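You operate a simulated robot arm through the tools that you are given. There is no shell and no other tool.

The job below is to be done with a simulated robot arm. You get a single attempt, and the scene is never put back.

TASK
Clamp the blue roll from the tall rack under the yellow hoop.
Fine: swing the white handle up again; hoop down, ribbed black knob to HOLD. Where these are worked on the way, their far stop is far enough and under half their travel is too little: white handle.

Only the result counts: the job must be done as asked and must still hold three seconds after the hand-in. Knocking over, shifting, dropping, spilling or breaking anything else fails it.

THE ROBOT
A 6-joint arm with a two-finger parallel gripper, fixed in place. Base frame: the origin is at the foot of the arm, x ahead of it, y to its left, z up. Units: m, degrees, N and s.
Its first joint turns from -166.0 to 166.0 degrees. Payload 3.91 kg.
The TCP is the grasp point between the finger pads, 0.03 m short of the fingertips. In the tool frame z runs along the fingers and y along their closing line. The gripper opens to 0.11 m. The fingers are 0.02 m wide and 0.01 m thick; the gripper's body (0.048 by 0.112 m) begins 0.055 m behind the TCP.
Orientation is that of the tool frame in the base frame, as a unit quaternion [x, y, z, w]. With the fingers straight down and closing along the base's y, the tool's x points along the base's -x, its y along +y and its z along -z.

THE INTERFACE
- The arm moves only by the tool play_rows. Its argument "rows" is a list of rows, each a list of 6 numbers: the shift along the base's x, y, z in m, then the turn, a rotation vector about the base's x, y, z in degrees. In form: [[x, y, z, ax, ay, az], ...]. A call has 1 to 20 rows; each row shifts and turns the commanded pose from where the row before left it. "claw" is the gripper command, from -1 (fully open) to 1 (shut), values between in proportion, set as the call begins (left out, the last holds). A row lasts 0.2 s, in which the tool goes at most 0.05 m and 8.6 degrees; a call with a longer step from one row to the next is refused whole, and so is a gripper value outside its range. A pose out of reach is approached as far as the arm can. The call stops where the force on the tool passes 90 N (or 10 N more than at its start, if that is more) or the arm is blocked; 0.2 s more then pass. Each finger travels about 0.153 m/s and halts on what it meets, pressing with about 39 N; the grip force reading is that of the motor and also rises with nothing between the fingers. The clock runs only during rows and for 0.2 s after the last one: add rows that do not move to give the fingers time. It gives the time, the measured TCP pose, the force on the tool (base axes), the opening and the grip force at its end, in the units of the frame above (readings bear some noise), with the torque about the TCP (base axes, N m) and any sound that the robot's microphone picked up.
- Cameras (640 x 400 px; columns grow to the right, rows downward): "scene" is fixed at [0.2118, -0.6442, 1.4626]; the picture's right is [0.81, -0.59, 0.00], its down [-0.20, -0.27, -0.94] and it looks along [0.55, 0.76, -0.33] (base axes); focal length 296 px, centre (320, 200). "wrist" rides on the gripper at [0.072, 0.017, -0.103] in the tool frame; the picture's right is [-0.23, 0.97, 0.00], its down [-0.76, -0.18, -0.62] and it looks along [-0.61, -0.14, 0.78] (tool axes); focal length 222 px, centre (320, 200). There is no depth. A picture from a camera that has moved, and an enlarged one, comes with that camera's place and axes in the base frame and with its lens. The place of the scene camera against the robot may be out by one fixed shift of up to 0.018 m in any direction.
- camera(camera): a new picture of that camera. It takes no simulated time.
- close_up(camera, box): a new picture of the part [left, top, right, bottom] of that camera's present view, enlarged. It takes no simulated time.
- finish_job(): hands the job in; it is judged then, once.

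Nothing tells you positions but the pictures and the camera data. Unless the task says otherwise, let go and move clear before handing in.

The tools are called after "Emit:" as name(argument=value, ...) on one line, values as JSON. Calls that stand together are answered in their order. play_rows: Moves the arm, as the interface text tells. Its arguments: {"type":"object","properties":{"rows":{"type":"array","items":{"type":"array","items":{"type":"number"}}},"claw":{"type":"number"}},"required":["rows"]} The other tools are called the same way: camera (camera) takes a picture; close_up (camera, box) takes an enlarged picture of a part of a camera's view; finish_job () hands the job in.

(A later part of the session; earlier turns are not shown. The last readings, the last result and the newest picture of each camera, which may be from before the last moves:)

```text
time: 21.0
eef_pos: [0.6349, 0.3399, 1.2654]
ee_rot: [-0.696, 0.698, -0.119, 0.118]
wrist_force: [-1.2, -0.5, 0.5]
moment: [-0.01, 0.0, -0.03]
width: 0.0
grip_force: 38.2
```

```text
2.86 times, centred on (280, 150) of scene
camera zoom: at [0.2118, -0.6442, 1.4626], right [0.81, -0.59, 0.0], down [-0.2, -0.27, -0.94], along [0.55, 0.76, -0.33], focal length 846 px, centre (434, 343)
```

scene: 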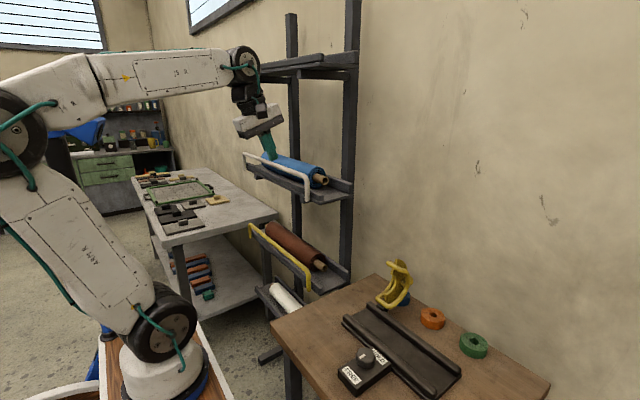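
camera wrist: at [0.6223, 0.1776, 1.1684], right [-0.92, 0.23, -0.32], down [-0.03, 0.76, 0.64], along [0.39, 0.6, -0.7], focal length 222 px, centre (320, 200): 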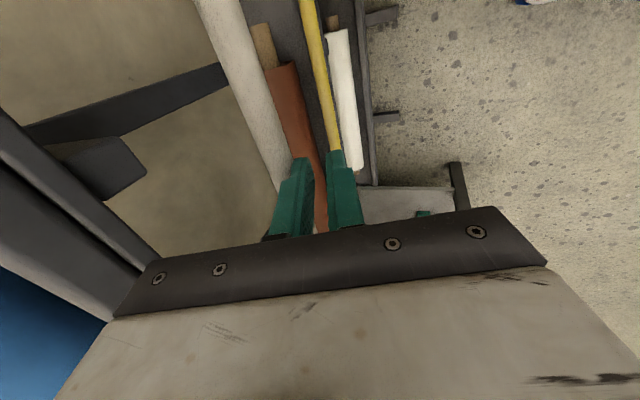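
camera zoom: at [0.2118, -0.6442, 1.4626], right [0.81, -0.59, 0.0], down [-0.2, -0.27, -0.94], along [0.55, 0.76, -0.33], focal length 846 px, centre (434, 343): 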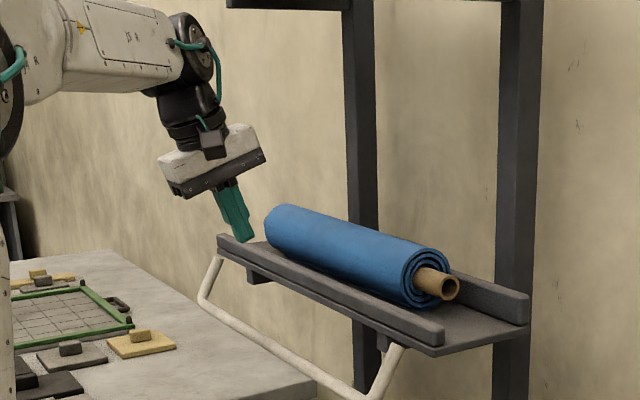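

Good, the handle hangs low and stays. Now moving in front of the roll's midpoint (y≈0.42) and opening fully.

Emit:
play_rows(rows=[[0.0217, 0.0267, -0.001, 0, 0, 0], [0.0217, 0.0267, -0.001, 0, 0, 0], [0.0217, 0.0267, -0.001, 0, 0, 0], [0, 0, 0, 0, 0, 0], [0, 0, 0, 0, 0, 0]], claw=-1)

Emit:
camera(camera="wrist")

Emit:
close_up(camera="scene", box=[200, 60, 360, 200])

```text
time: 22.2
eef_pos: [0.6993, 0.4181, 1.2596]
ee_rot: [-0.697, 0.697, -0.12, 0.117]
wrist_force: [1.1, 0.6, -0.2]
moment: [0.02, 0.01, 0.0]
width: 0.1101
grip_force: 0.0
```

```text
taken
camera wrist: at [0.6503, 0.3473, 1.3524], right [-0.92, 0.23, -0.32], down [-0.04, 0.76, 0.65], along [0.39, 0.6, -0.69], focal length 222 px, centre (320, 200)
```

wrist: 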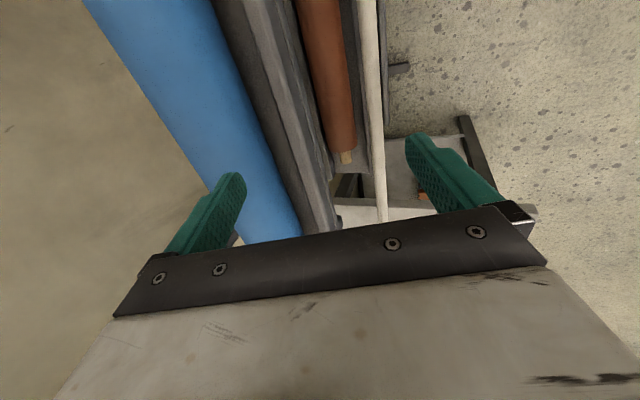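

```text
2.86 times, centred on (280, 130) of scene
camera zoom: at [0.2118, -0.6442, 1.4626], right [0.81, -0.59, 0.0], down [-0.2, -0.27, -0.94], along [0.55, 0.76, -0.33], focal length 846 px, centre (434, 400)
```

zoom: 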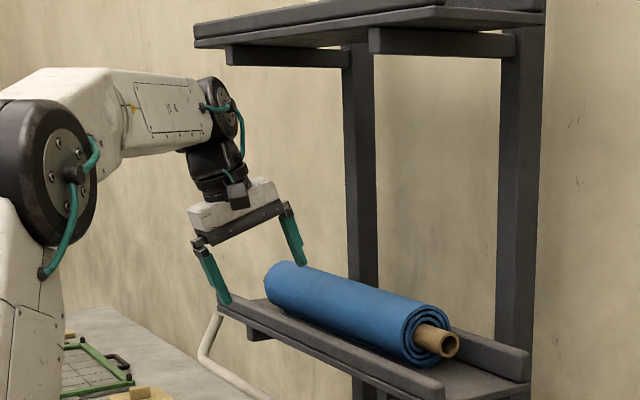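

Emit:
close_up(camera="wrist", box=[60, 0, 420, 240])

```text
1.67 times, centred on (240, 120) of wrist
camera zoom: at [0.6503, 0.3473, 1.3524], right [-0.92, 0.23, -0.32], down [-0.04, 0.76, 0.65], along [0.39, 0.6, -0.69], focal length 370 px, centre (453, 333)
```

zoom: 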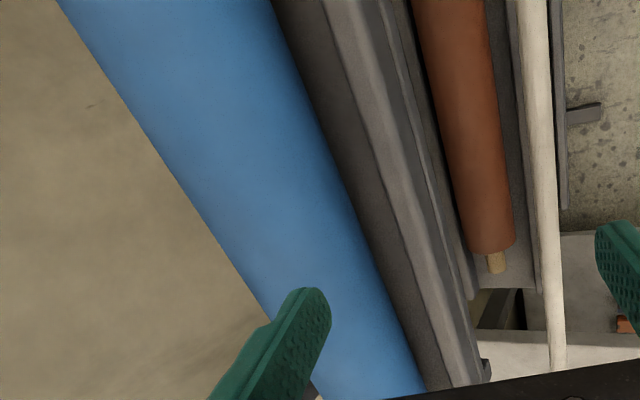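

Silhouette fit gives the roll axis at x 0.834, z 1.182 with radius about 0.040. I'll narrow the fingers to about 0.097 and slide in over the roll at this height.

Emit:
play_rows(rows=[[0.0358, 0.001, 0, 0, 0, 0], [0.0358, 0.001, 0, 0, 0, 0], [0.0358, 0, 0, 0, 0, 0], [0, 0, 0, 0, 0, 0], [0, 0, 0, 0, 0, 0]], claw=-0.78)

Emit:
camera(camera="wrist")

Emit:
close_up(camera="scene", box=[200, 60, 360, 200])

```text
time: 23.4
eef_pos: [0.8061, 0.4215, 1.2614]
ee_rot: [-0.697, 0.698, -0.119, 0.116]
wrist_force: [-0.2, -0.4, 0.5]
moment: [0.02, 0.0, -0.01]
width: 0.0979
grip_force: 0.2
```

```text
taken
camera wrist: at [0.7567, 0.3488, 1.3535], right [-0.92, 0.23, -0.32], down [-0.04, 0.76, 0.64], along [0.39, 0.6, -0.69], focal length 222 px, centre (320, 200)
```

wrist: 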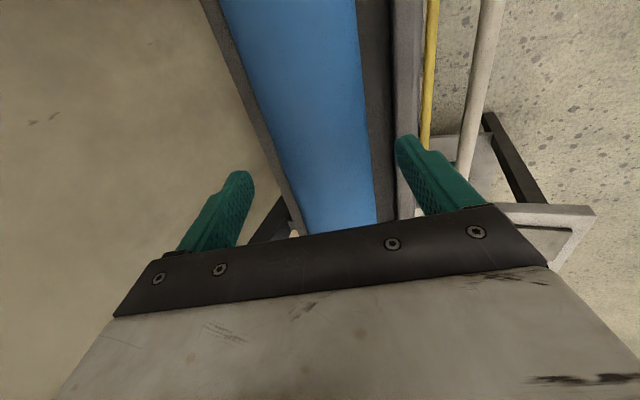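

```text
2.86 times, centred on (280, 130) of scene
camera zoom: at [0.2118, -0.6442, 1.4626], right [0.81, -0.59, 0.0], down [-0.2, -0.27, -0.94], along [0.55, 0.76, -0.33], focal length 846 px, centre (434, 400)
```

zoom: 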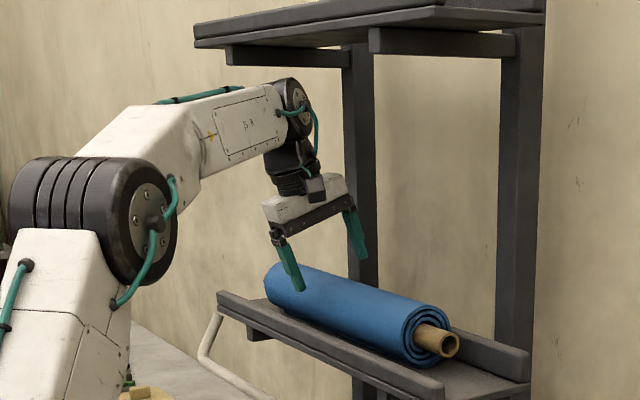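

Emit:
close_up(camera="wrist", box=[170, 0, 500, 240])

```text
1.67 times, centred on (335, 120) of wrist
camera zoom: at [0.7567, 0.3488, 1.3535], right [-0.92, 0.23, -0.32], down [-0.04, 0.76, 0.64], along [0.39, 0.6, -0.69], focal length 370 px, centre (295, 333)
```

zoom: 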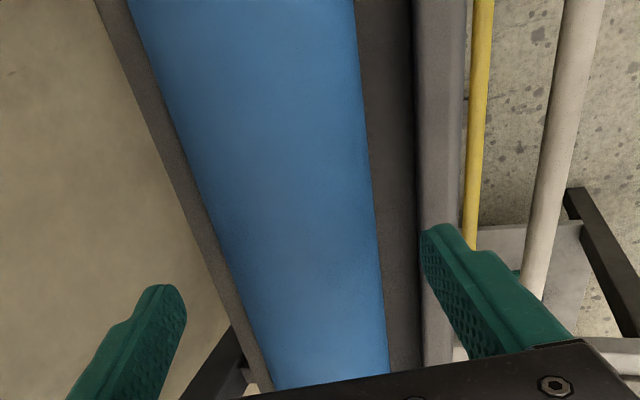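

The second fit agrees: roll axis at (0.8345, 1.182), exactly in line with the tool. Descending along the tool axis with a slightly narrower opening.

Emit:
play_rows(rows=[[0, 0, 0, 0, 0, 0], [0.0076, 0, -0.0217, 0, 0, 0], [0.0076, 0, -0.0217, 0, 0, 0], [0.0076, 0, -0.0217, 0, 0, 0], [0, 0, 0, 0, 0, 0]], claw=-0.71)

Emit:
camera(camera="wrist")

Emit:
close_up(camera="scene", box=[200, 60, 360, 200])

```text
time: 24.6
eef_pos: [0.8273, 0.4213, 1.196]
ee_rot: [-0.697, 0.698, -0.119, 0.117]
wrist_force: [-0.1, 0.6, -0.1]
moment: [0.0, 0.03, -0.01]
width: 0.0942
grip_force: 0.0
```

```text
taken
camera wrist: at [0.7783, 0.3487, 1.2885], right [-0.92, 0.23, -0.32], down [-0.04, 0.76, 0.65], along [0.39, 0.6, -0.69], focal length 222 px, centre (320, 200)
```

wrist: 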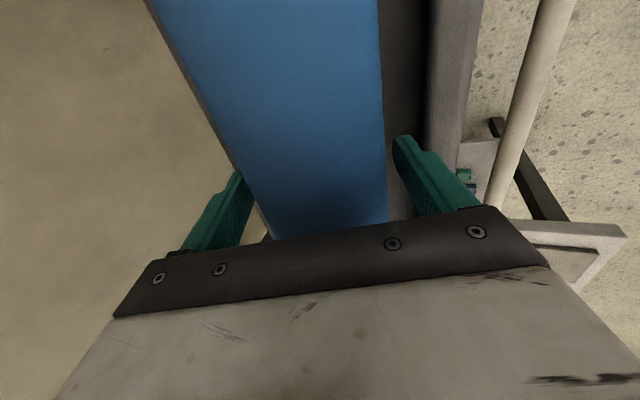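

```text
2.86 times, centred on (280, 130) of scene
camera zoom: at [0.2118, -0.6442, 1.4626], right [0.81, -0.59, 0.0], down [-0.2, -0.27, -0.94], along [0.55, 0.76, -0.33], focal length 846 px, centre (434, 400)
```

zoom: 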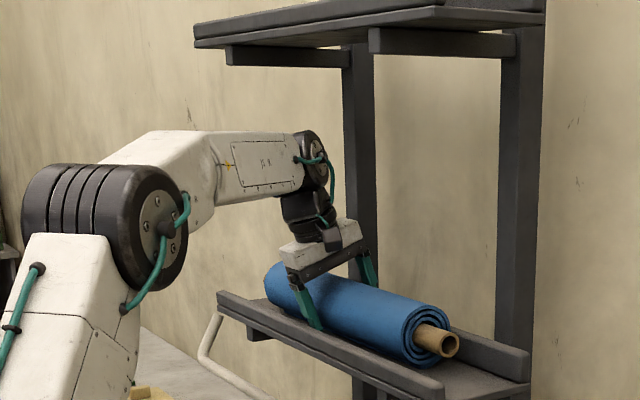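

No contact and the fingers straddle the roll. Closing the grip now.

Emit:
play_rows(rows=[[0, 0, 0, 0, 0, 0], [0, 0, 0, 0, 0, 0], [0, 0, 0, 0, 0, 0], [0, 0, 0, 0, 0, 0]], claw=1)

Emit:
camera(camera="wrist")

```text
time: 25.6
eef_pos: [0.827, 0.4215, 1.1963]
ee_rot: [-0.697, 0.697, -0.118, 0.116]
wrist_force: [-12.8, -2.9, -0.6]
moment: [-0.13, 0.63, -0.15]
width: 0.0894
grip_force: 39.0
```

```text
taken
camera wrist: at [0.7778, 0.3489, 1.2886], right [-0.92, 0.23, -0.32], down [-0.04, 0.76, 0.64], along [0.39, 0.6, -0.69], focal length 222 px, centre (320, 200)
```

wrist: 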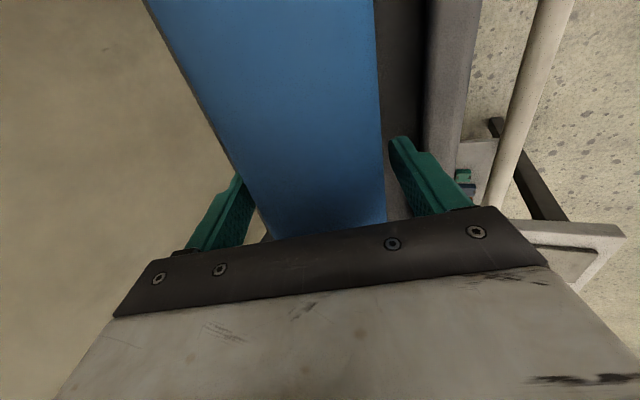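

Emit:
close_up(camera="wrist", box=[160, 80, 480, 250])

Emit:
close_up(camera="scene", box=[250, 110, 330, 180])

```text
2.00 times, centred on (320, 165) of wrist
camera zoom: at [0.7778, 0.3489, 1.2886], right [-0.92, 0.23, -0.32], down [-0.04, 0.76, 0.64], along [0.39, 0.6, -0.69], focal length 444 px, centre (320, 270)
```

zoom: 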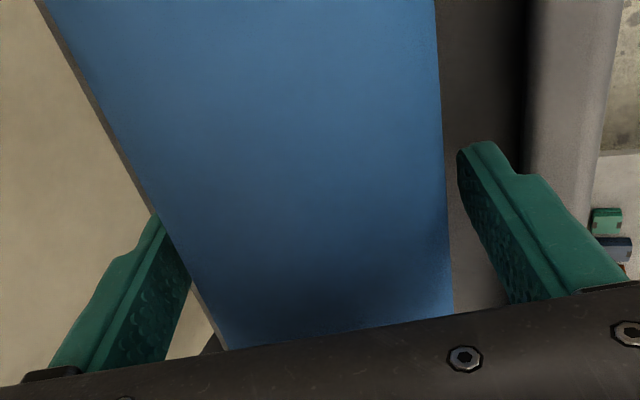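

```text
5.71 times, centred on (290, 145) of scene
camera zoom: at [0.2118, -0.6442, 1.4626], right [0.81, -0.59, 0.0], down [-0.2, -0.27, -0.94], along [0.55, 0.76, -0.33], focal length 1692 px, centre (491, 514)
```

zoom: 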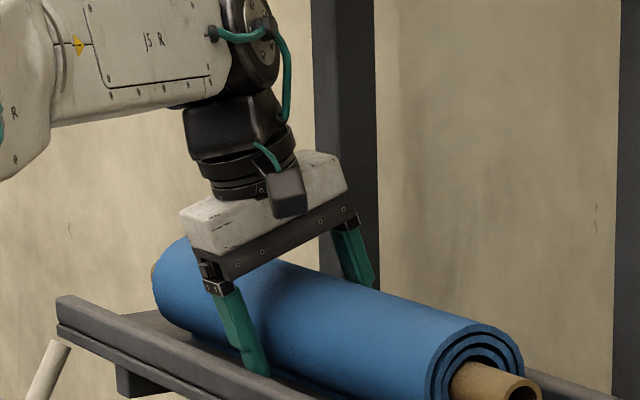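

The grip stopped at 0.089 m with full motor force. I'll test with a very small lift and check forces and how the roll moves.

Emit:
play_rows(rows=[[0, 0, 0.004, 0, 0, 0], [0, 0, 0.004, 0, 0, 0], [0, 0, 0, 0, 0, 0]])

Emit:
close_up(camera="wrist", box=[160, 80, 480, 250])

Emit:
close_up(camera="scene", box=[250, 110, 360, 200])

```text
time: 26.4
eef_pos: [0.8295, 0.4219, 1.2032]
ee_rot: [-0.697, 0.697, -0.118, 0.116]
wrist_force: [-1.4, 0.3, -19.6]
moment: [0.23, 0.07, 0.02]
width: 0.0893
grip_force: 39.1
```

```text
2.00 times, centred on (320, 165) of wrist
camera zoom: at [0.7801, 0.3484, 1.2952], right [-0.92, 0.23, -0.32], down [-0.04, 0.76, 0.64], along [0.39, 0.6, -0.69], focal length 444 px, centre (320, 270)
```

zoom: 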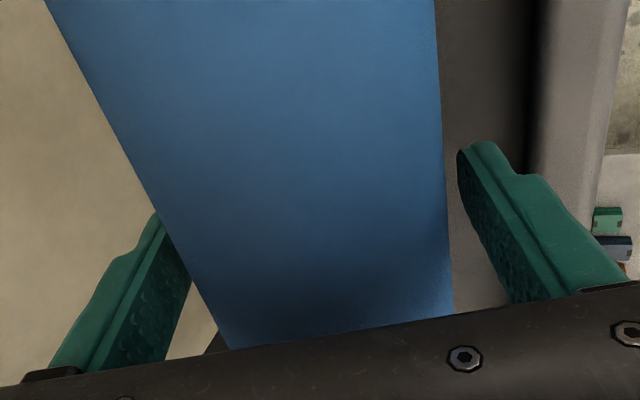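

```text
4.44 times, centred on (305, 155) of scene
camera zoom: at [0.2118, -0.6442, 1.4626], right [0.81, -0.59, 0.0], down [-0.2, -0.27, -0.94], along [0.55, 0.76, -0.33], focal length 1316 px, centre (387, 400)
```

zoom: 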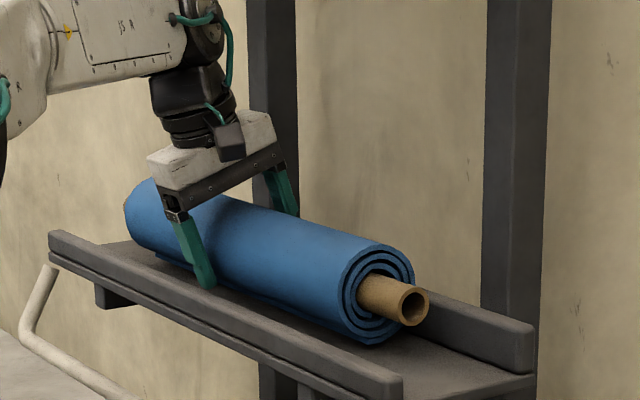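

The force now shows about 20 N of weight, so the roll is lifted with its centre of mass about 1 cm toward -y from the grip. I'll lift it further, slowly, to clear the front rail.

Emit:
play_rows(rows=[[0, 0, 0.006, 0, 0, 0], [0, 0, 0.008, 0, 0, 0], [0, 0, 0.008, 0, 0, 0], [0, 0, 0.008, 0, 0, 0], [0, 0, 0.006, 0, 0, 0], [0, 0, 0, 0, 0, 0]])

Emit:
close_up(camera="scene", box=[240, 80, 370, 200])

Emit:
camera(camera="wrist")

```text
time: 27.8
eef_pos: [0.8295, 0.4199, 1.2411]
ee_rot: [-0.697, 0.698, -0.119, 0.116]
wrist_force: [0.0, -0.9, -19.1]
moment: [0.22, 0.06, -0.01]
width: 0.0894
grip_force: 39.0
```

```text
3.33 times, centred on (305, 140) of scene
camera zoom: at [0.2118, -0.6442, 1.4626], right [0.81, -0.59, 0.0], down [-0.2, -0.27, -0.94], along [0.55, 0.76, -0.33], focal length 987 px, centre (370, 400)
```

zoom: 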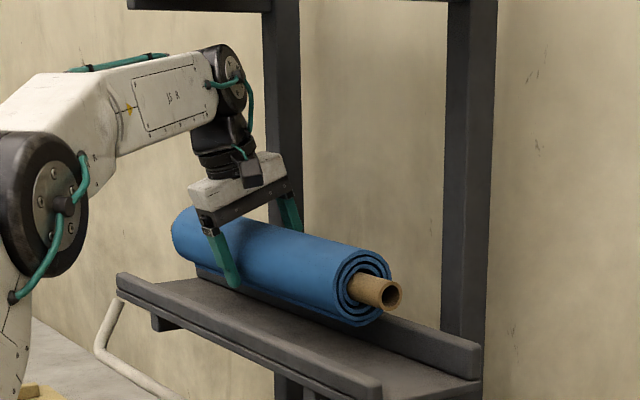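

```text
taken
camera wrist: at [0.7798, 0.3478, 1.3323], right [-0.92, 0.23, -0.32], down [-0.04, 0.76, 0.64], along [0.39, 0.6, -0.69], focal length 222 px, centre (320, 200)
```

wrist: 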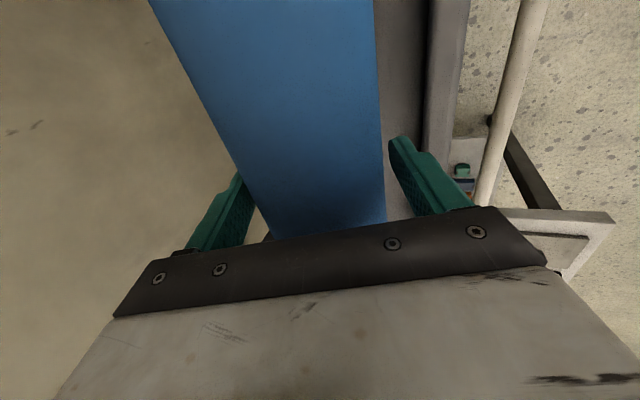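

The roll is held level and steady. Now drawing it straight out of the rack toward the robot.

Emit:
play_rows(rows=[[-0.015, 0, 0.002, 0, 0, 0], [-0.025, 0, 0.002, 0, 0, 0], [-0.03, 0, 0, 0, 0, 0], [-0.03, 0, 0, 0, 0, 0], [-0.03, 0, 0, 0, 0, 0], [-0.03, 0, 0, 0, 0, 0], [-0.03, 0, 0, 0, 0, 0], [-0.025, 0, 0, 0, 0, 0], [-0.015, 0, 0, 0, 0, 0], [0, 0, 0, 0, 0, 0]])

Emit:
camera(camera="scene")

```text
time: 30.0
eef_pos: [0.5982, 0.4219, 1.2427]
ee_rot: [-0.697, 0.698, -0.118, 0.116]
wrist_force: [0.5, 0.2, -19.4]
moment: [0.24, 0.11, 0.0]
width: 0.0895
grip_force: 38.9
```

```text
taken
```

scene: 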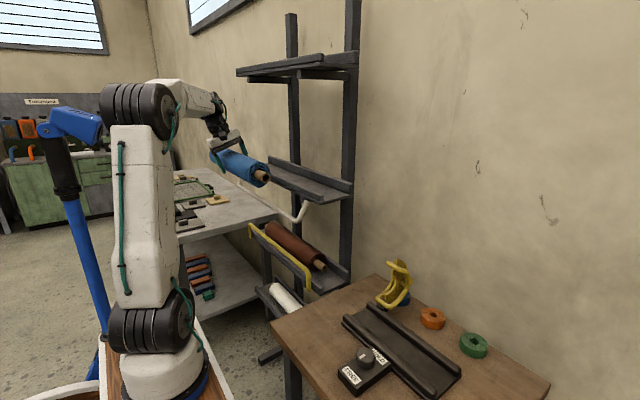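

The roll is clear of the rack. Next I'll carry it sideways toward the trough while bringing the tool to vertical.

Emit:
play_rows(rows=[[0, -0.015, 0, 0, 0.9, 0], [0, -0.025, 0, 0, 1.0, 0], [0, -0.035, 0, 0, 1.0, 0], [0, -0.036, 0, 0, 1.0, 0], [0, -0.036, 0, 0, 1.0, 0], [0, -0.036, 0, 0, 1.0, 0], [0, -0.036, 0, 0, 1.0, 0], [0, -0.036, -0.003, 0, 1.0, 0], [0, -0.036, -0.005, 0, 1.0, 0], [0, -0.036, -0.005, 0, 1.0, 0], [0, -0.036, -0.005, 0, 1.0, 0], [0, -0.036, -0.005, 0, 1.0, 0], [0, -0.036, -0.005, 0, 1.0, 0], [0, -0.036, -0.005, 0, 1.0, 0], [0, -0.036, -0.005, 0, 1.0, 0], [0, -0.036, -0.005, 0, 1.0, 0], [0, -0.036, -0.005, 0, 1.0, 0], [0, -0.035, -0.005, 0, 1.0, 0], [0, -0.025, -0.005, 0, 1.0, 0], [0, -0.015, 0, 0, 0.4, 0]])

Emit:
camera(camera="scene")

Emit:
camera(camera="wrist")

```text
time: 34.2
eef_pos: [0.5984, -0.2333, 1.1859]
ee_rot: [-0.707, 0.707, 0.001, -0.001]
wrist_force: [-0.1, 0.3, -18.9]
moment: [0.21, 0.01, 0.02]
width: 0.0896
grip_force: 38.9
```

```text
taken
```

scene: 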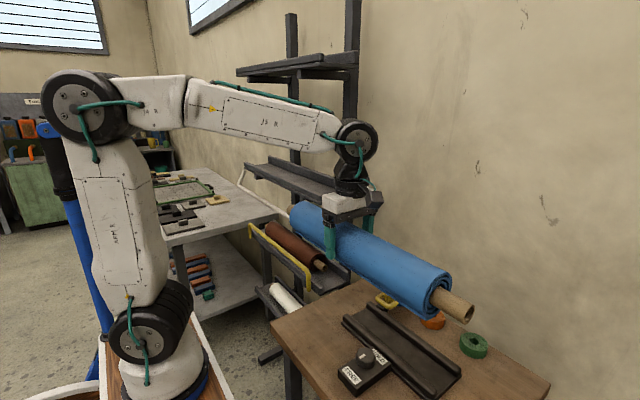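

```text
taken
camera wrist: at [0.5833, -0.3061, 1.2897], right [-0.97, 0.23, 0.0], down [0.18, 0.76, 0.62], along [0.14, 0.6, -0.78], focal length 222 px, centre (320, 200)
```

wrist: 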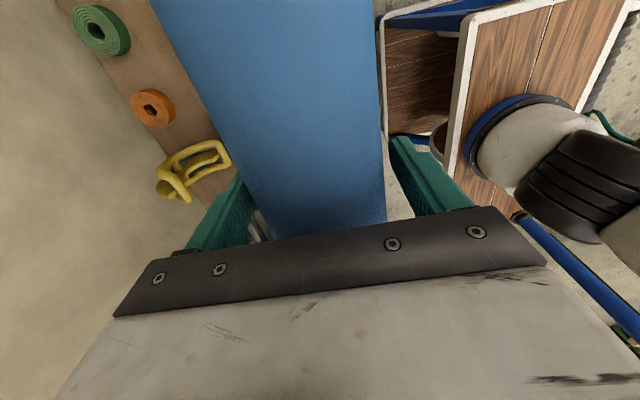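

The roll is now above the table in front of the trough, tool vertical. Moving it over the trough centre line (x≈0.778) and partway down.

Emit:
play_rows(rows=[[0.02, -0.002, 0, 0, 0, 0], [0.032, -0.002, 0, 0, 0, 0], [0.036, -0.002, 0, 0, 0, 0], [0.036, -0.002, 0, 0, 0, 0], [0.032, -0.001, -0.01, 0, 0, 0], [0.02, 0, -0.02, 0, 0, 0], [0, 0, -0.03, 0, 0, 0], [0, 0, -0.03, 0, 0, 0], [0, 0, -0.03, 0, 0, 0], [0, 0, -0.03, 0, 0, 0], [0, 0, -0.02, 0, 0, 0], [0, 0, 0, 0, 0, 0]])

Emit:
camera(camera="scene")

Emit:
camera(camera="wrist")

```text
time: 36.8
eef_pos: [0.7742, -0.2427, 1.0154]
ee_rot: [-0.707, 0.707, -0.001, -0.001]
wrist_force: [0.0, -0.4, -18.6]
moment: [0.2, 0.02, 0.0]
width: 0.0895
grip_force: 38.8
```

```text
taken
```

scene: 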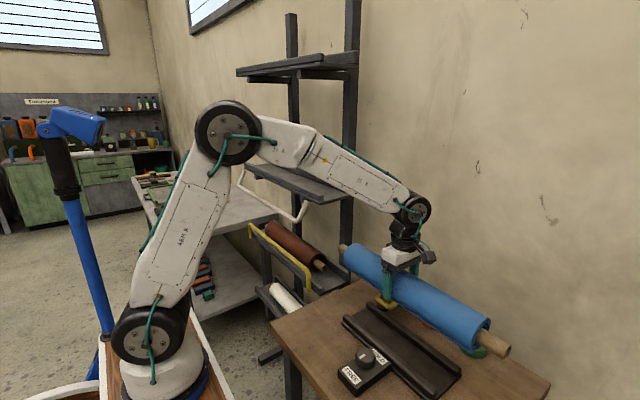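

```text
taken
camera wrist: at [0.7585, -0.3155, 1.1191], right [-0.97, 0.23, 0.0], down [0.18, 0.76, 0.62], along [0.14, 0.6, -0.78], focal length 222 px, centre (320, 200)
```

wrist: 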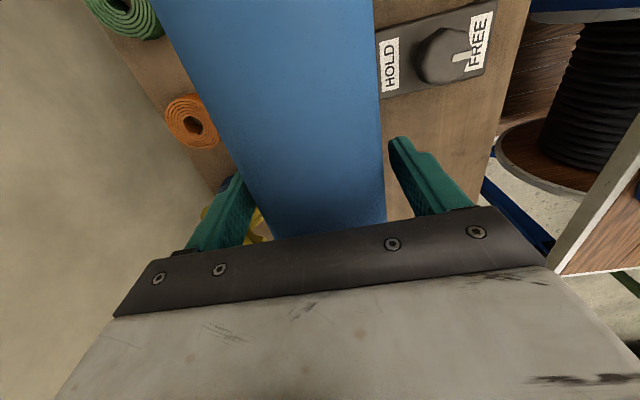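

The roll is centred lengthwise on the trough (tube from y -0.50 to -0.006). Lowering to just above the rails to check lateral alignment.

Emit:
play_rows(rows=[[0.001, 0, -0.02, 0, 0, 0], [0.001, 0, -0.025, 0, 0, 0], [0, 0, -0.025, 0, 0, 0], [0, 0, -0.02, 0, 0, 0], [0, 0, 0, 0, 0, 0]])

Emit:
close_up(camera="scene", box=[320, 220, 540, 400])

Emit:
camera(camera="wrist")

```text
time: 38.0
eef_pos: [0.7755, -0.2422, 0.9268]
ee_rot: [-0.707, 0.708, 0.001, -0.001]
wrist_force: [0.1, -0.7, -19.9]
moment: [0.25, 0.01, 0.03]
width: 0.0895
grip_force: 39.3
```

```text
2.22 times, centred on (430, 310) of scene
camera zoom: at [0.2118, -0.6442, 1.4626], right [0.81, -0.59, 0.0], down [-0.2, -0.27, -0.94], along [0.55, 0.76, -0.33], focal length 658 px, centre (76, -44)
```

zoom: 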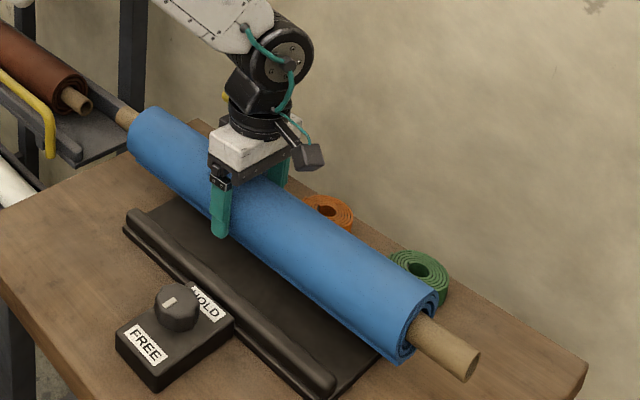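

```text
taken
camera wrist: at [0.761, -0.3154, 1.03], right [-0.97, 0.23, 0.0], down [0.18, 0.76, 0.62], along [0.14, 0.6, -0.78], focal length 222 px, centre (320, 200)
```

wrist: 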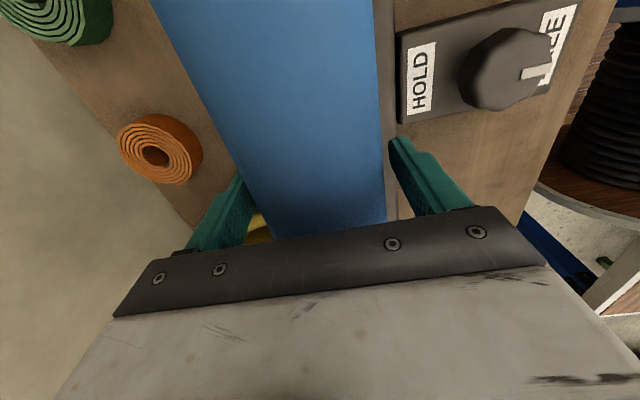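

Alignment looks right, with the trough centre at x≈0.776. Lowering slowly, watching for the weight to transfer.

Emit:
play_rows(rows=[[0, 0, -0.012, 0, 0, 0], [0, 0, -0.012, 0, 0, 0], [0, 0, -0.012, 0, 0, 0], [0, 0, -0.008, 0, 0, 0], [0, 0, 0, 0, 0, 0]])

Emit:
close_up(camera="scene", box=[320, 220, 540, 400])

```text
time: 39.2
eef_pos: [0.7774, -0.24, 0.8821]
ee_rot: [0.707, -0.707, 0.0, 0.002]
wrist_force: [-0.2, 1.4, -19.4]
moment: [0.22, -0.03, 0.01]
width: 0.0898
grip_force: 39.2
```

```text
2.22 times, centred on (430, 310) of scene
camera zoom: at [0.2118, -0.6442, 1.4626], right [0.81, -0.59, 0.0], down [-0.2, -0.27, -0.94], along [0.55, 0.76, -0.33], focal length 658 px, centre (76, -44)
```

zoom: 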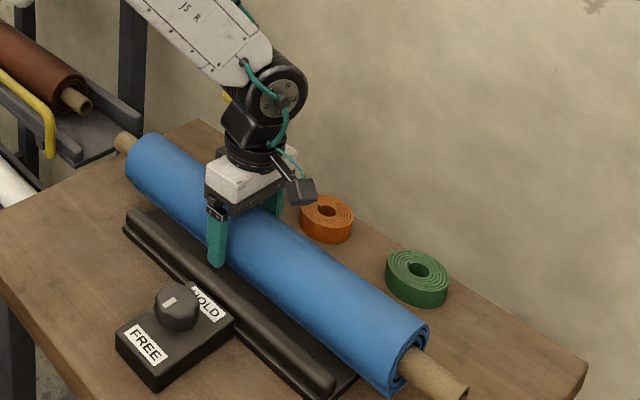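

Emit:
play_rows(rows=[[-0.0005, 0, -0.005, 0, 0, 0], [-0.0005, 0, -0.005, 0, 0, 0], [0, 0, -0.004, 0, 0, 0], [0, 0, 0, 0, 0, 0]])

Emit:
close_up(camera="scene", box=[320, 220, 540, 400])

```text
time: 40.2
eef_pos: [0.7727, -0.241, 0.8699]
ee_rot: [0.707, -0.707, -0.001, 0.002]
wrist_force: [-37.4, 14.9, 27.0]
moment: [-0.24, -0.35, -0.54]
width: 0.0896
grip_force: 38.9
```

```text
2.22 times, centred on (430, 310) of scene
camera zoom: at [0.2118, -0.6442, 1.4626], right [0.81, -0.59, 0.0], down [-0.2, -0.27, -0.94], along [0.55, 0.76, -0.33], focal length 658 px, centre (76, -44)
```

zoom: 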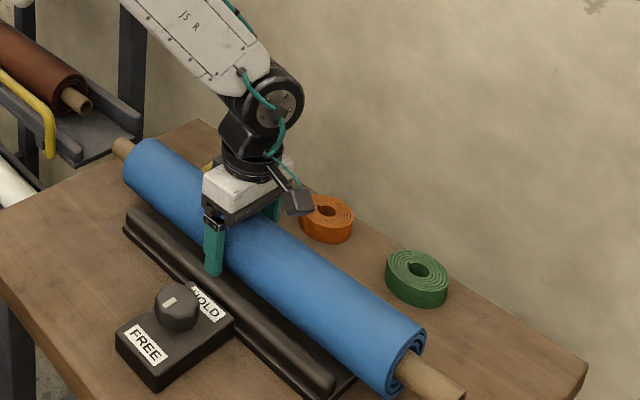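

Contact with the rear rail pushes the roll toward -x, so it's a few millimetres too far back. Backing up slightly and shifting toward the robot.

Emit:
play_rows(rows=[[-0.002, 0, 0.006, 0, 0, 0], [-0.003, 0, 0.002, 0, 0, 0], [0, 0, 0, 0, 0, 0]])

Emit:
close_up(camera="scene", box=[430, 330, 560, 400])

Emit:
camera(camera="wrist")

```text
time: 41.0
eef_pos: [0.7711, -0.2419, 0.8761]
ee_rot: [0.707, -0.707, 0.0, 0.002]
wrist_force: [0.8, 0.3, -20.0]
moment: [0.24, 0.01, 0.01]
width: 0.0896
grip_force: 38.7
```

```text
4.92 times, centred on (495, 365) of scene
camera zoom: at [0.2118, -0.6442, 1.4626], right [0.81, -0.59, 0.0], down [-0.2, -0.27, -0.94], along [0.55, 0.76, -0.33], focal length 1458 px, centre (-542, -612)
```

zoom: 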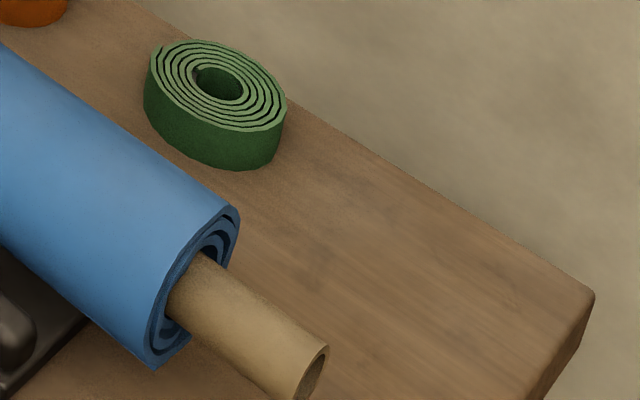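

```text
taken
camera wrist: at [0.7553, -0.3151, 0.9801], right [-0.97, 0.23, 0.0], down [0.18, 0.76, 0.62], along [0.14, 0.6, -0.78], focal length 222 px, centre (320, 200)
```

wrist: 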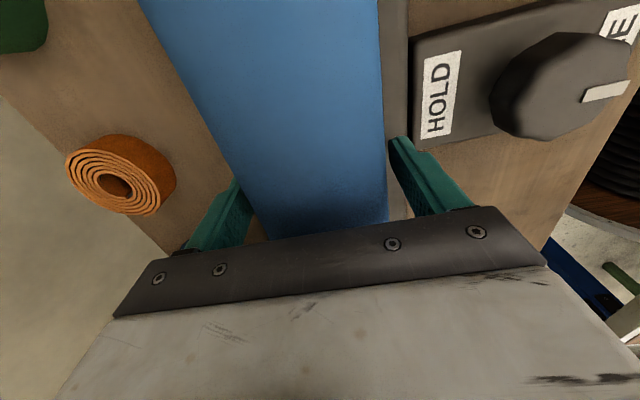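

Emit:
play_rows(rows=[[0, 0, -0.004, 0, 0, 0], [0, 0, -0.004, 0, 0, 0], [0, 0, 0, 0, 0, 0]])

```text
time: 41.8
eef_pos: [0.7691, -0.241, 0.8686]
ee_rot: [-0.707, 0.707, 0.001, -0.002]
wrist_force: [-0.7, 0.6, -19.1]
moment: [0.23, 0.0, -0.02]
width: 0.0893
grip_force: 39.1
```

Emit:
play_rows(rows=[[0, 0, -0.004, 0, 0, 0], [0, 0, 0, 0, 0, 0]])

```text
time: 42.4
eef_pos: [0.7698, -0.2419, 0.8671]
ee_rot: [0.707, -0.707, 0.001, 0.001]
wrist_force: [-9.8, 0.4, 9.3]
moment: [0.16, 0.02, 0.03]
width: 0.0893
grip_force: 39.5
```

Emit:
play_rows(rows=[[-0.003, 0, 0, 0, 0, 0], [0, 0, -0.002, 0, 0, 0], [0, 0, 0, 0, 0, 0]])

Emit:
close_up(camera="scene", box=[320, 240, 520, 400])

```text
time: 43.2
eef_pos: [0.7703, -0.2423, 0.8673]
ee_rot: [-0.707, 0.707, -0.004, -0.001]
wrist_force: [24.3, -1.3, 47.2]
moment: [0.07, -0.14, -0.35]
width: 0.0894
grip_force: 39.2
```

```text
2.50 times, centred on (420, 320) of scene
camera zoom: at [0.2118, -0.6442, 1.4626], right [0.81, -0.59, 0.0], down [-0.2, -0.27, -0.94], along [0.55, 0.76, -0.33], focal length 740 px, centre (70, -100)
```

zoom: 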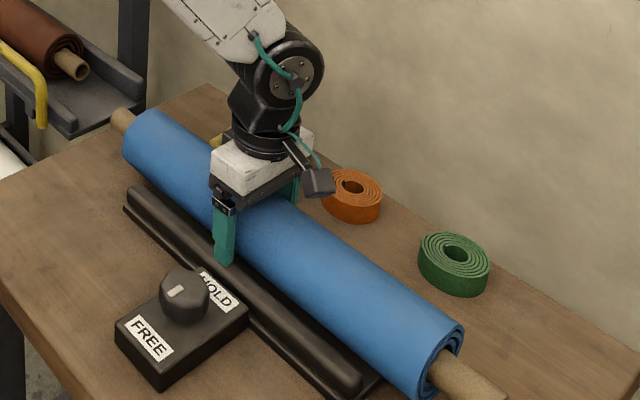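

The roll is now seated on both rails (TCP x 0.770, z 0.867). I'll relieve the pressing force before releasing.

Emit:
play_rows(rows=[[0.002, 0, 0.002, 0, 0, 0], [0, 0, 0.001, 0, 0, 0], [0, 0, 0, 0, 0, 0]])

```text
time: 44.0
eef_pos: [0.7701, -0.2428, 0.8662]
ee_rot: [-0.707, 0.708, 0.0, -0.002]
wrist_force: [22.1, -3.6, 20.8]
moment: [-0.33, -1.58, 0.23]
width: 0.0896
grip_force: 39.6
```

Emit:
play_rows(rows=[[0.0015, 0, 0.0015, 0, 0, 0], [0, 0, 0, 0, 0, 0]])

```text
time: 44.6
eef_pos: [0.7712, -0.2419, 0.8657]
ee_rot: [0.707, -0.707, -0.001, 0.002]
wrist_force: [18.1, -6.8, -3.3]
moment: [-0.13, -1.43, 0.63]
width: 0.0895
grip_force: 38.9
```

Most of the weight now rests on the trough. Releasing the grip with a modest opening.

Emit:
play_rows(rows=[[0, 0, 0, 0, 0, 0], [0, 0, 0, 0, 0, 0], [0, 0, 0, 0, 0, 0]], claw=-0.8)

Emit:
close_up(camera="scene", box=[320, 240, 520, 400])

Emit:
camera(camera="wrist")

```text
time: 45.4
eef_pos: [0.7704, -0.2421, 0.868]
ee_rot: [0.708, -0.707, -0.001, 0.001]
wrist_force: [-0.4, 0.4, 0.5]
moment: [-0.02, 0.0, -0.03]
width: 0.0991
grip_force: 0.0
```

```text
2.50 times, centred on (420, 320) of scene
camera zoom: at [0.2118, -0.6442, 1.4626], right [0.81, -0.59, 0.0], down [-0.2, -0.27, -0.94], along [0.55, 0.76, -0.33], focal length 740 px, centre (70, -100)
```

zoom: 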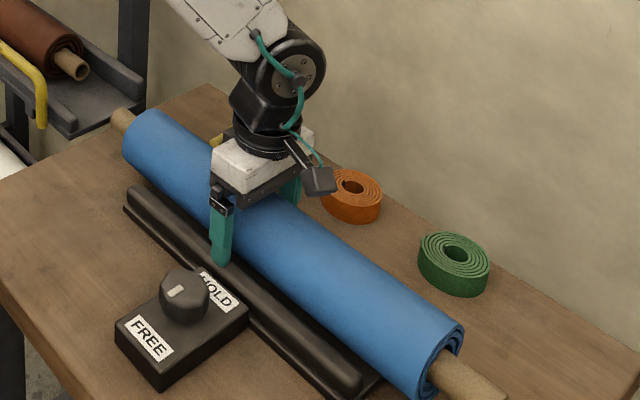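

```text
taken
camera wrist: at [0.7545, -0.3147, 0.9709], right [-0.97, 0.23, 0.0], down [0.18, 0.76, 0.62], along [0.14, 0.6, -0.78], focal length 222 px, centre (320, 200)
```

wrist: 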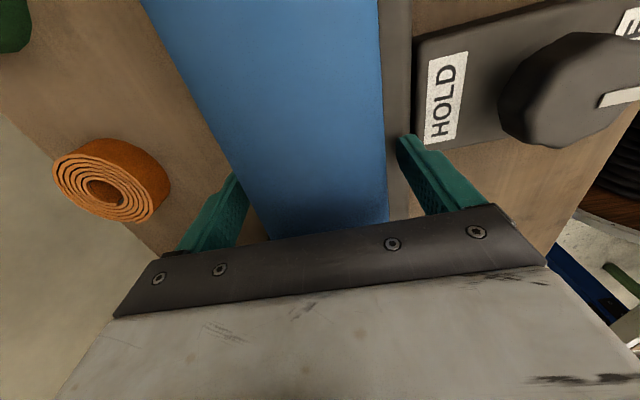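

The roll stays in the trough. Rising straight up and clear, then looking at the roll and hoop.

Emit:
play_rows(rows=[[0, 0, 0.01, 0, 0, 0], [0, 0, 0.02, 0, 0, 0], [0, 0, 0.03, 0, 0, 0], [0, 0, 0.04, 0, 0, 0], [0, 0, 0.04, 0, 0, 0], [-0.03, 0, 0.03, 0, 0, 0], [-0.04, -0.01, 0.02, 0, 0, 0], [-0.04, -0.02, 0.01, 0, 0, 0], [-0.04, -0.02, 0.01, 0, 0, 0], [0, 0, 0, 0, 0, 0]])

Emit:
camera(camera="wrist")

Emit:
close_up(camera="scene", box=[320, 240, 520, 400])

```text
time: 47.6
eef_pos: [0.6211, -0.2921, 1.0769]
ee_rot: [0.707, -0.707, 0.0, 0.001]
wrist_force: [-1.0, -0.9, 0.8]
moment: [0.01, 0.02, -0.01]
width: 0.0989
grip_force: 0.1
```

```text
taken
camera wrist: at [0.6061, -0.3653, 1.1803], right [-0.97, 0.23, 0.0], down [0.18, 0.76, 0.62], along [0.14, 0.6, -0.78], focal length 222 px, centre (320, 200)
```

wrist: 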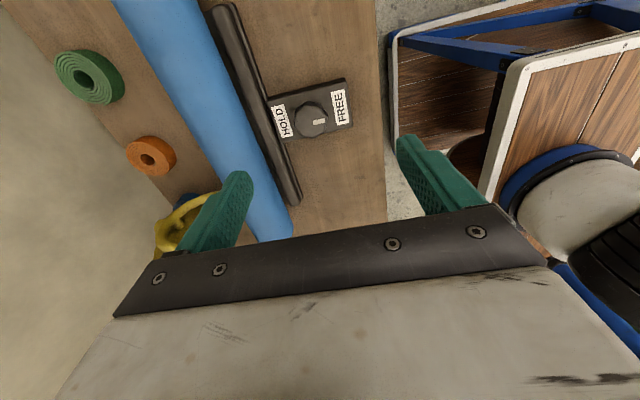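

```text
2.50 times, centred on (420, 320) of scene
camera zoom: at [0.2118, -0.6442, 1.4626], right [0.81, -0.59, 0.0], down [-0.2, -0.27, -0.94], along [0.55, 0.76, -0.33], focal length 740 px, centre (70, -100)
```

zoom: 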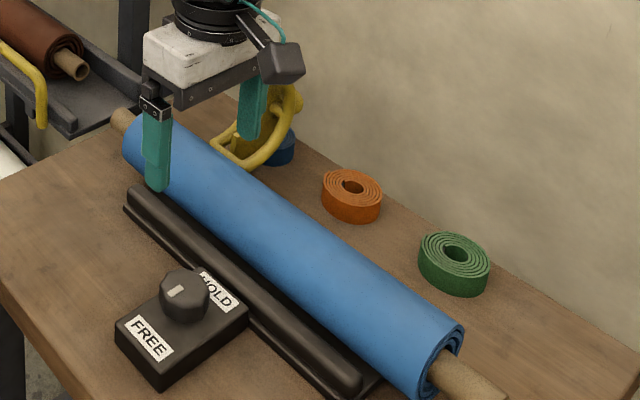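

The roll lies in the trough beneath the hoop's sweep. I'll tilt the tool to look along +y and get a side view of the hoop.

Emit:
play_rows(rows=[[0.0174, -0.002, -0.0086, 5, 0, 0], [0.0174, -0.002, -0.0086, 5, 0, 0], [0.0174, -0.002, -0.0086, 5, 0, 0], [0.0174, -0.002, -0.0086, 5, 0, 0], [0.0174, -0.002, -0.0086, 5, 0, 0], [0.0174, -0.002, -0.0086, 5, 0, 0], [0.0174, -0.002, -0.0086, 5, 0, 0], [0.0174, -0.002, -0.0086, 5, 0, 0], [0, 0, 0, 0, 0, 0]])

Emit:
camera(camera="wrist")

Emit:
camera(camera="scene")

```text
time: 49.6
eef_pos: [0.7616, -0.3073, 1.0092]
ee_rot: [0.665, -0.664, -0.242, -0.241]
wrist_force: [0.3, -0.5, 0.4]
moment: [0.02, 0.05, -0.03]
width: 0.0992
grip_force: 0.1
```

```text
taken
camera wrist: at [0.7454, -0.4307, 1.0416], right [-0.97, 0.17, 0.15], down [0.18, 0.18, 0.97], along [0.14, 0.97, -0.21], focal length 222 px, centre (320, 200)
```

wrist: 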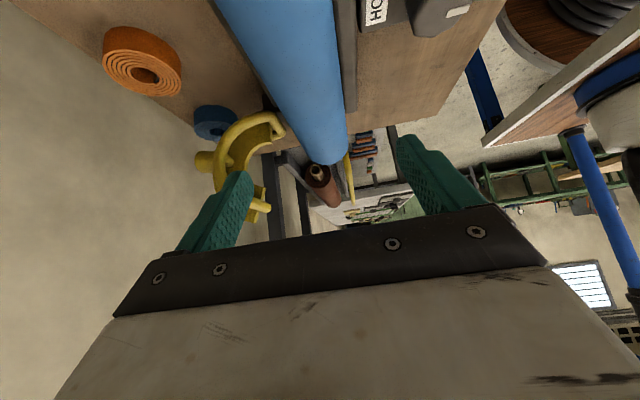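

```text
taken
```

scene: 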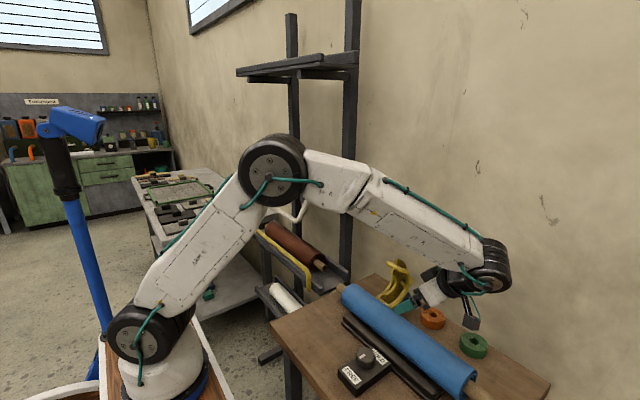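

Now I have a side view of the hoop. Zooming in on it.

Emit:
close_up(camera="wrist", box=[170, 80, 350, 240])

Emit:
close_up(camera="scene", box=[330, 240, 490, 380])

```text
2.50 times, centred on (260, 160) of wrist
camera zoom: at [0.7454, -0.4307, 1.0416], right [-0.97, 0.17, 0.15], down [0.18, 0.18, 0.97], along [0.14, 0.97, -0.21], focal length 555 px, centre (470, 300)
```

zoom: 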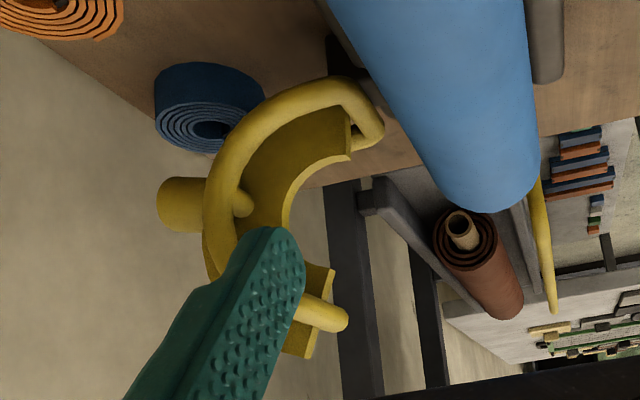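

```text
2.86 times, centred on (410, 310) of scene
camera zoom: at [0.2118, -0.6442, 1.4626], right [0.81, -0.59, 0.0], down [-0.2, -0.27, -0.94], along [0.55, 0.76, -0.33], focal length 846 px, centre (63, -114)
```

zoom: 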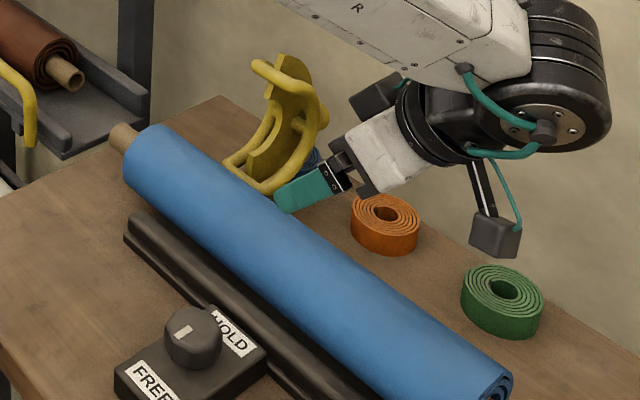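

The hoop pivots about (0.835, 0.851), its free end is at (0.876, 0.968), and its back peg points toward the wall. I'll straighten the tool and rise, then go behind the hoop's upper end with closed fingers.

Emit:
play_rows(rows=[[0, 0, 0.012, -5, 0, 0], [0, 0, 0.012, -5, 0, 0], [0, 0, 0.012, -5, 0, 0], [0, 0, 0.012, -5, 0, 0], [0, 0, 0.012, -5, 0, 0], [0, 0, 0.012, -5, 0, 0], [0, 0, 0.012, -5, 0, 0], [0, 0, 0.012, -5, 0, 0], [0, 0, 0, 0, 0, 0]], claw=1)

Emit:
camera(camera="wrist")

```text
time: 51.6
eef_pos: [0.7607, -0.3079, 1.1052]
ee_rot: [0.708, -0.707, 0.001, 0.002]
wrist_force: [1.4, -0.2, 0.2]
moment: [-0.01, -0.01, 0.0]
width: 0.0
grip_force: 37.5
```

```text
taken
camera wrist: at [0.7455, -0.3805, 1.2084], right [-0.97, 0.23, 0.0], down [0.18, 0.76, 0.62], along [0.14, 0.6, -0.78], focal length 222 px, centre (320, 200)
```

wrist: 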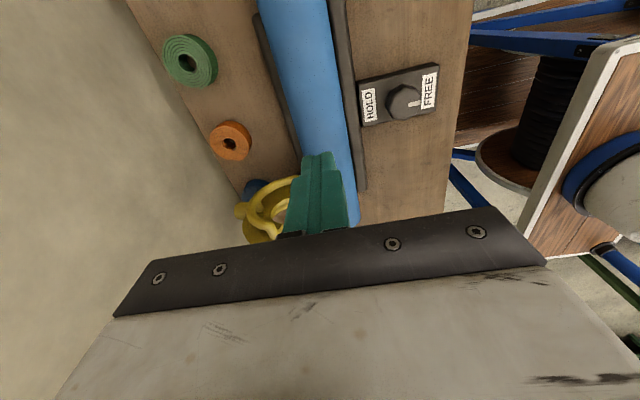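

Emit:
play_rows(rows=[[0.0272, 0.0291, -0.006, 0, -3.33, 0], [0.0272, 0.0291, -0.006, 0, -3.33, 0], [0.0272, 0.0291, -0.006, 0, -3.33, 0], [0.0272, 0.0291, -0.006, 0, -3.33, 0], [0.0272, 0.0291, -0.006, 0, -3.33, 0], [0.0272, 0.0291, -0.006, 0, -3.33, 0], [0, 0, 0, 0, 0, 0]])

Emit:
camera(camera="wrist")

Emit:
close_up(camera="scene", box=[320, 200, 480, 340])

```text
time: 53.2
eef_pos: [0.9221, -0.1323, 1.0691]
ee_rot: [-0.696, 0.697, -0.123, 0.122]
wrist_force: [-0.1, -0.6, -1.0]
moment: [-0.03, 0.02, 0.0]
width: 0.0001
grip_force: 37.4
```

```text
taken
camera wrist: at [0.8717, -0.2058, 1.1606], right [-0.92, 0.23, -0.33], down [-0.04, 0.76, 0.64], along [0.4, 0.6, -0.69], focal length 222 px, centre (320, 200)
```

wrist: 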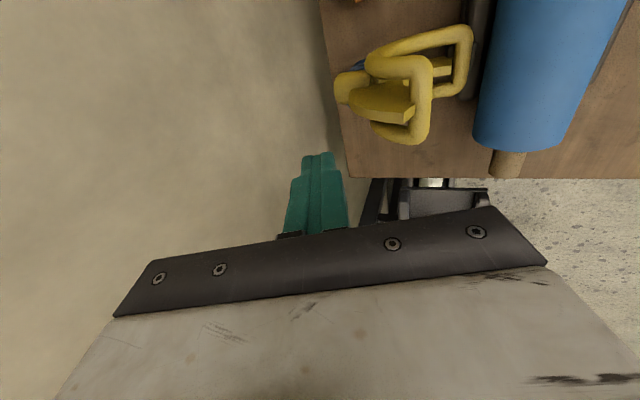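

```text
2.86 times, centred on (400, 270) of scene
camera zoom: at [0.2118, -0.6442, 1.4626], right [0.81, -0.59, 0.0], down [-0.2, -0.27, -0.94], along [0.55, 0.76, -0.33], focal length 846 px, centre (91, 0)
```

zoom: 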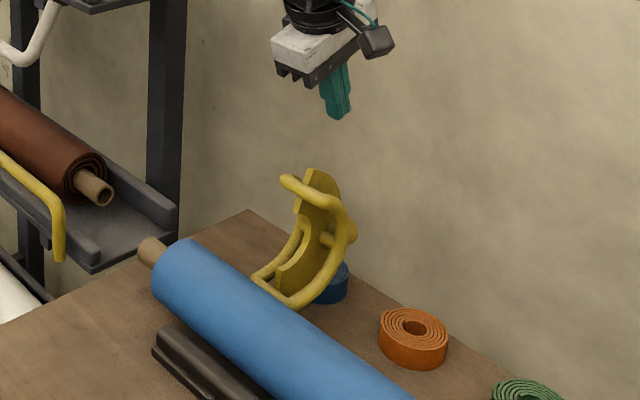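

Emit:
close_up(camera="wrist", box=[280, 0, 540, 200])

```text
2.00 times, centred on (410, 100) of wrist
camera zoom: at [0.8717, -0.2058, 1.1606], right [-0.92, 0.23, -0.33], down [-0.04, 0.76, 0.64], along [0.4, 0.6, -0.69], focal length 444 px, centre (140, 400)
```

zoom: 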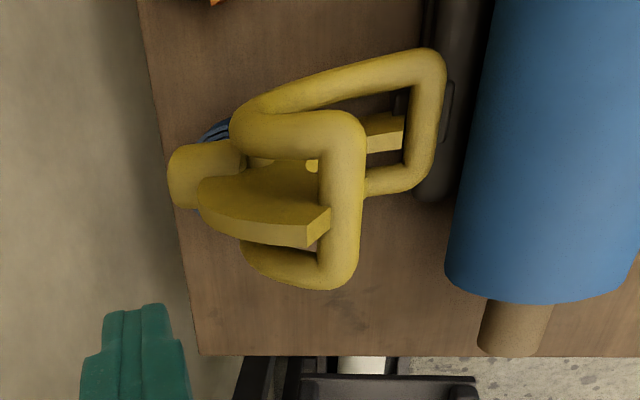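

The hoop's mid-plane is at y≈-0.139 and its plate reaches back to about x 0.942. I'll lower closed fingers behind it, above the peg.

Emit:
play_rows(rows=[[0.0226, -0.0067, 0, 0, 0, 0], [0, 0, -0.03, 0, 0, 0], [0, 0, -0.033, 0, 0, 0], [0, 0, -0.033, 0, 0, 0], [0, 0, 0, 0, 0, 0]])

Emit:
camera(camera="wrist")

Emit:
close_up(camera="scene", box=[340, 200, 480, 320])

```text
time: 54.4
eef_pos: [0.9464, -0.1413, 0.9716]
ee_rot: [-0.696, 0.697, -0.124, 0.122]
wrist_force: [0.0, 0.5, -0.5]
moment: [-0.02, -0.01, 0.04]
width: 0.0
grip_force: 37.4
```

```text
taken
camera wrist: at [0.896, -0.2137, 1.0632], right [-0.92, 0.23, -0.33], down [-0.04, 0.76, 0.64], along [0.4, 0.6, -0.69], focal length 222 px, centre (320, 200)
```

wrist: 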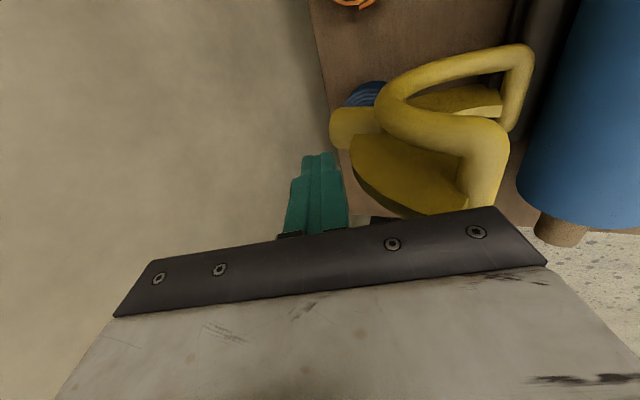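

```text
3.33 times, centred on (410, 260) of scene
camera zoom: at [0.2118, -0.6442, 1.4626], right [0.81, -0.59, 0.0], down [-0.2, -0.27, -0.94], along [0.55, 0.76, -0.33], focal length 987 px, centre (20, 0)
```

zoom: 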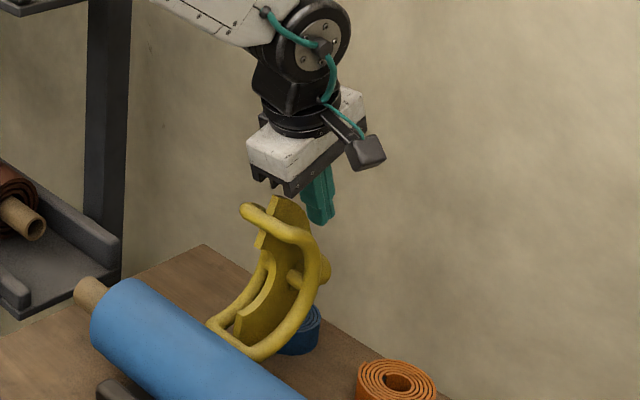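

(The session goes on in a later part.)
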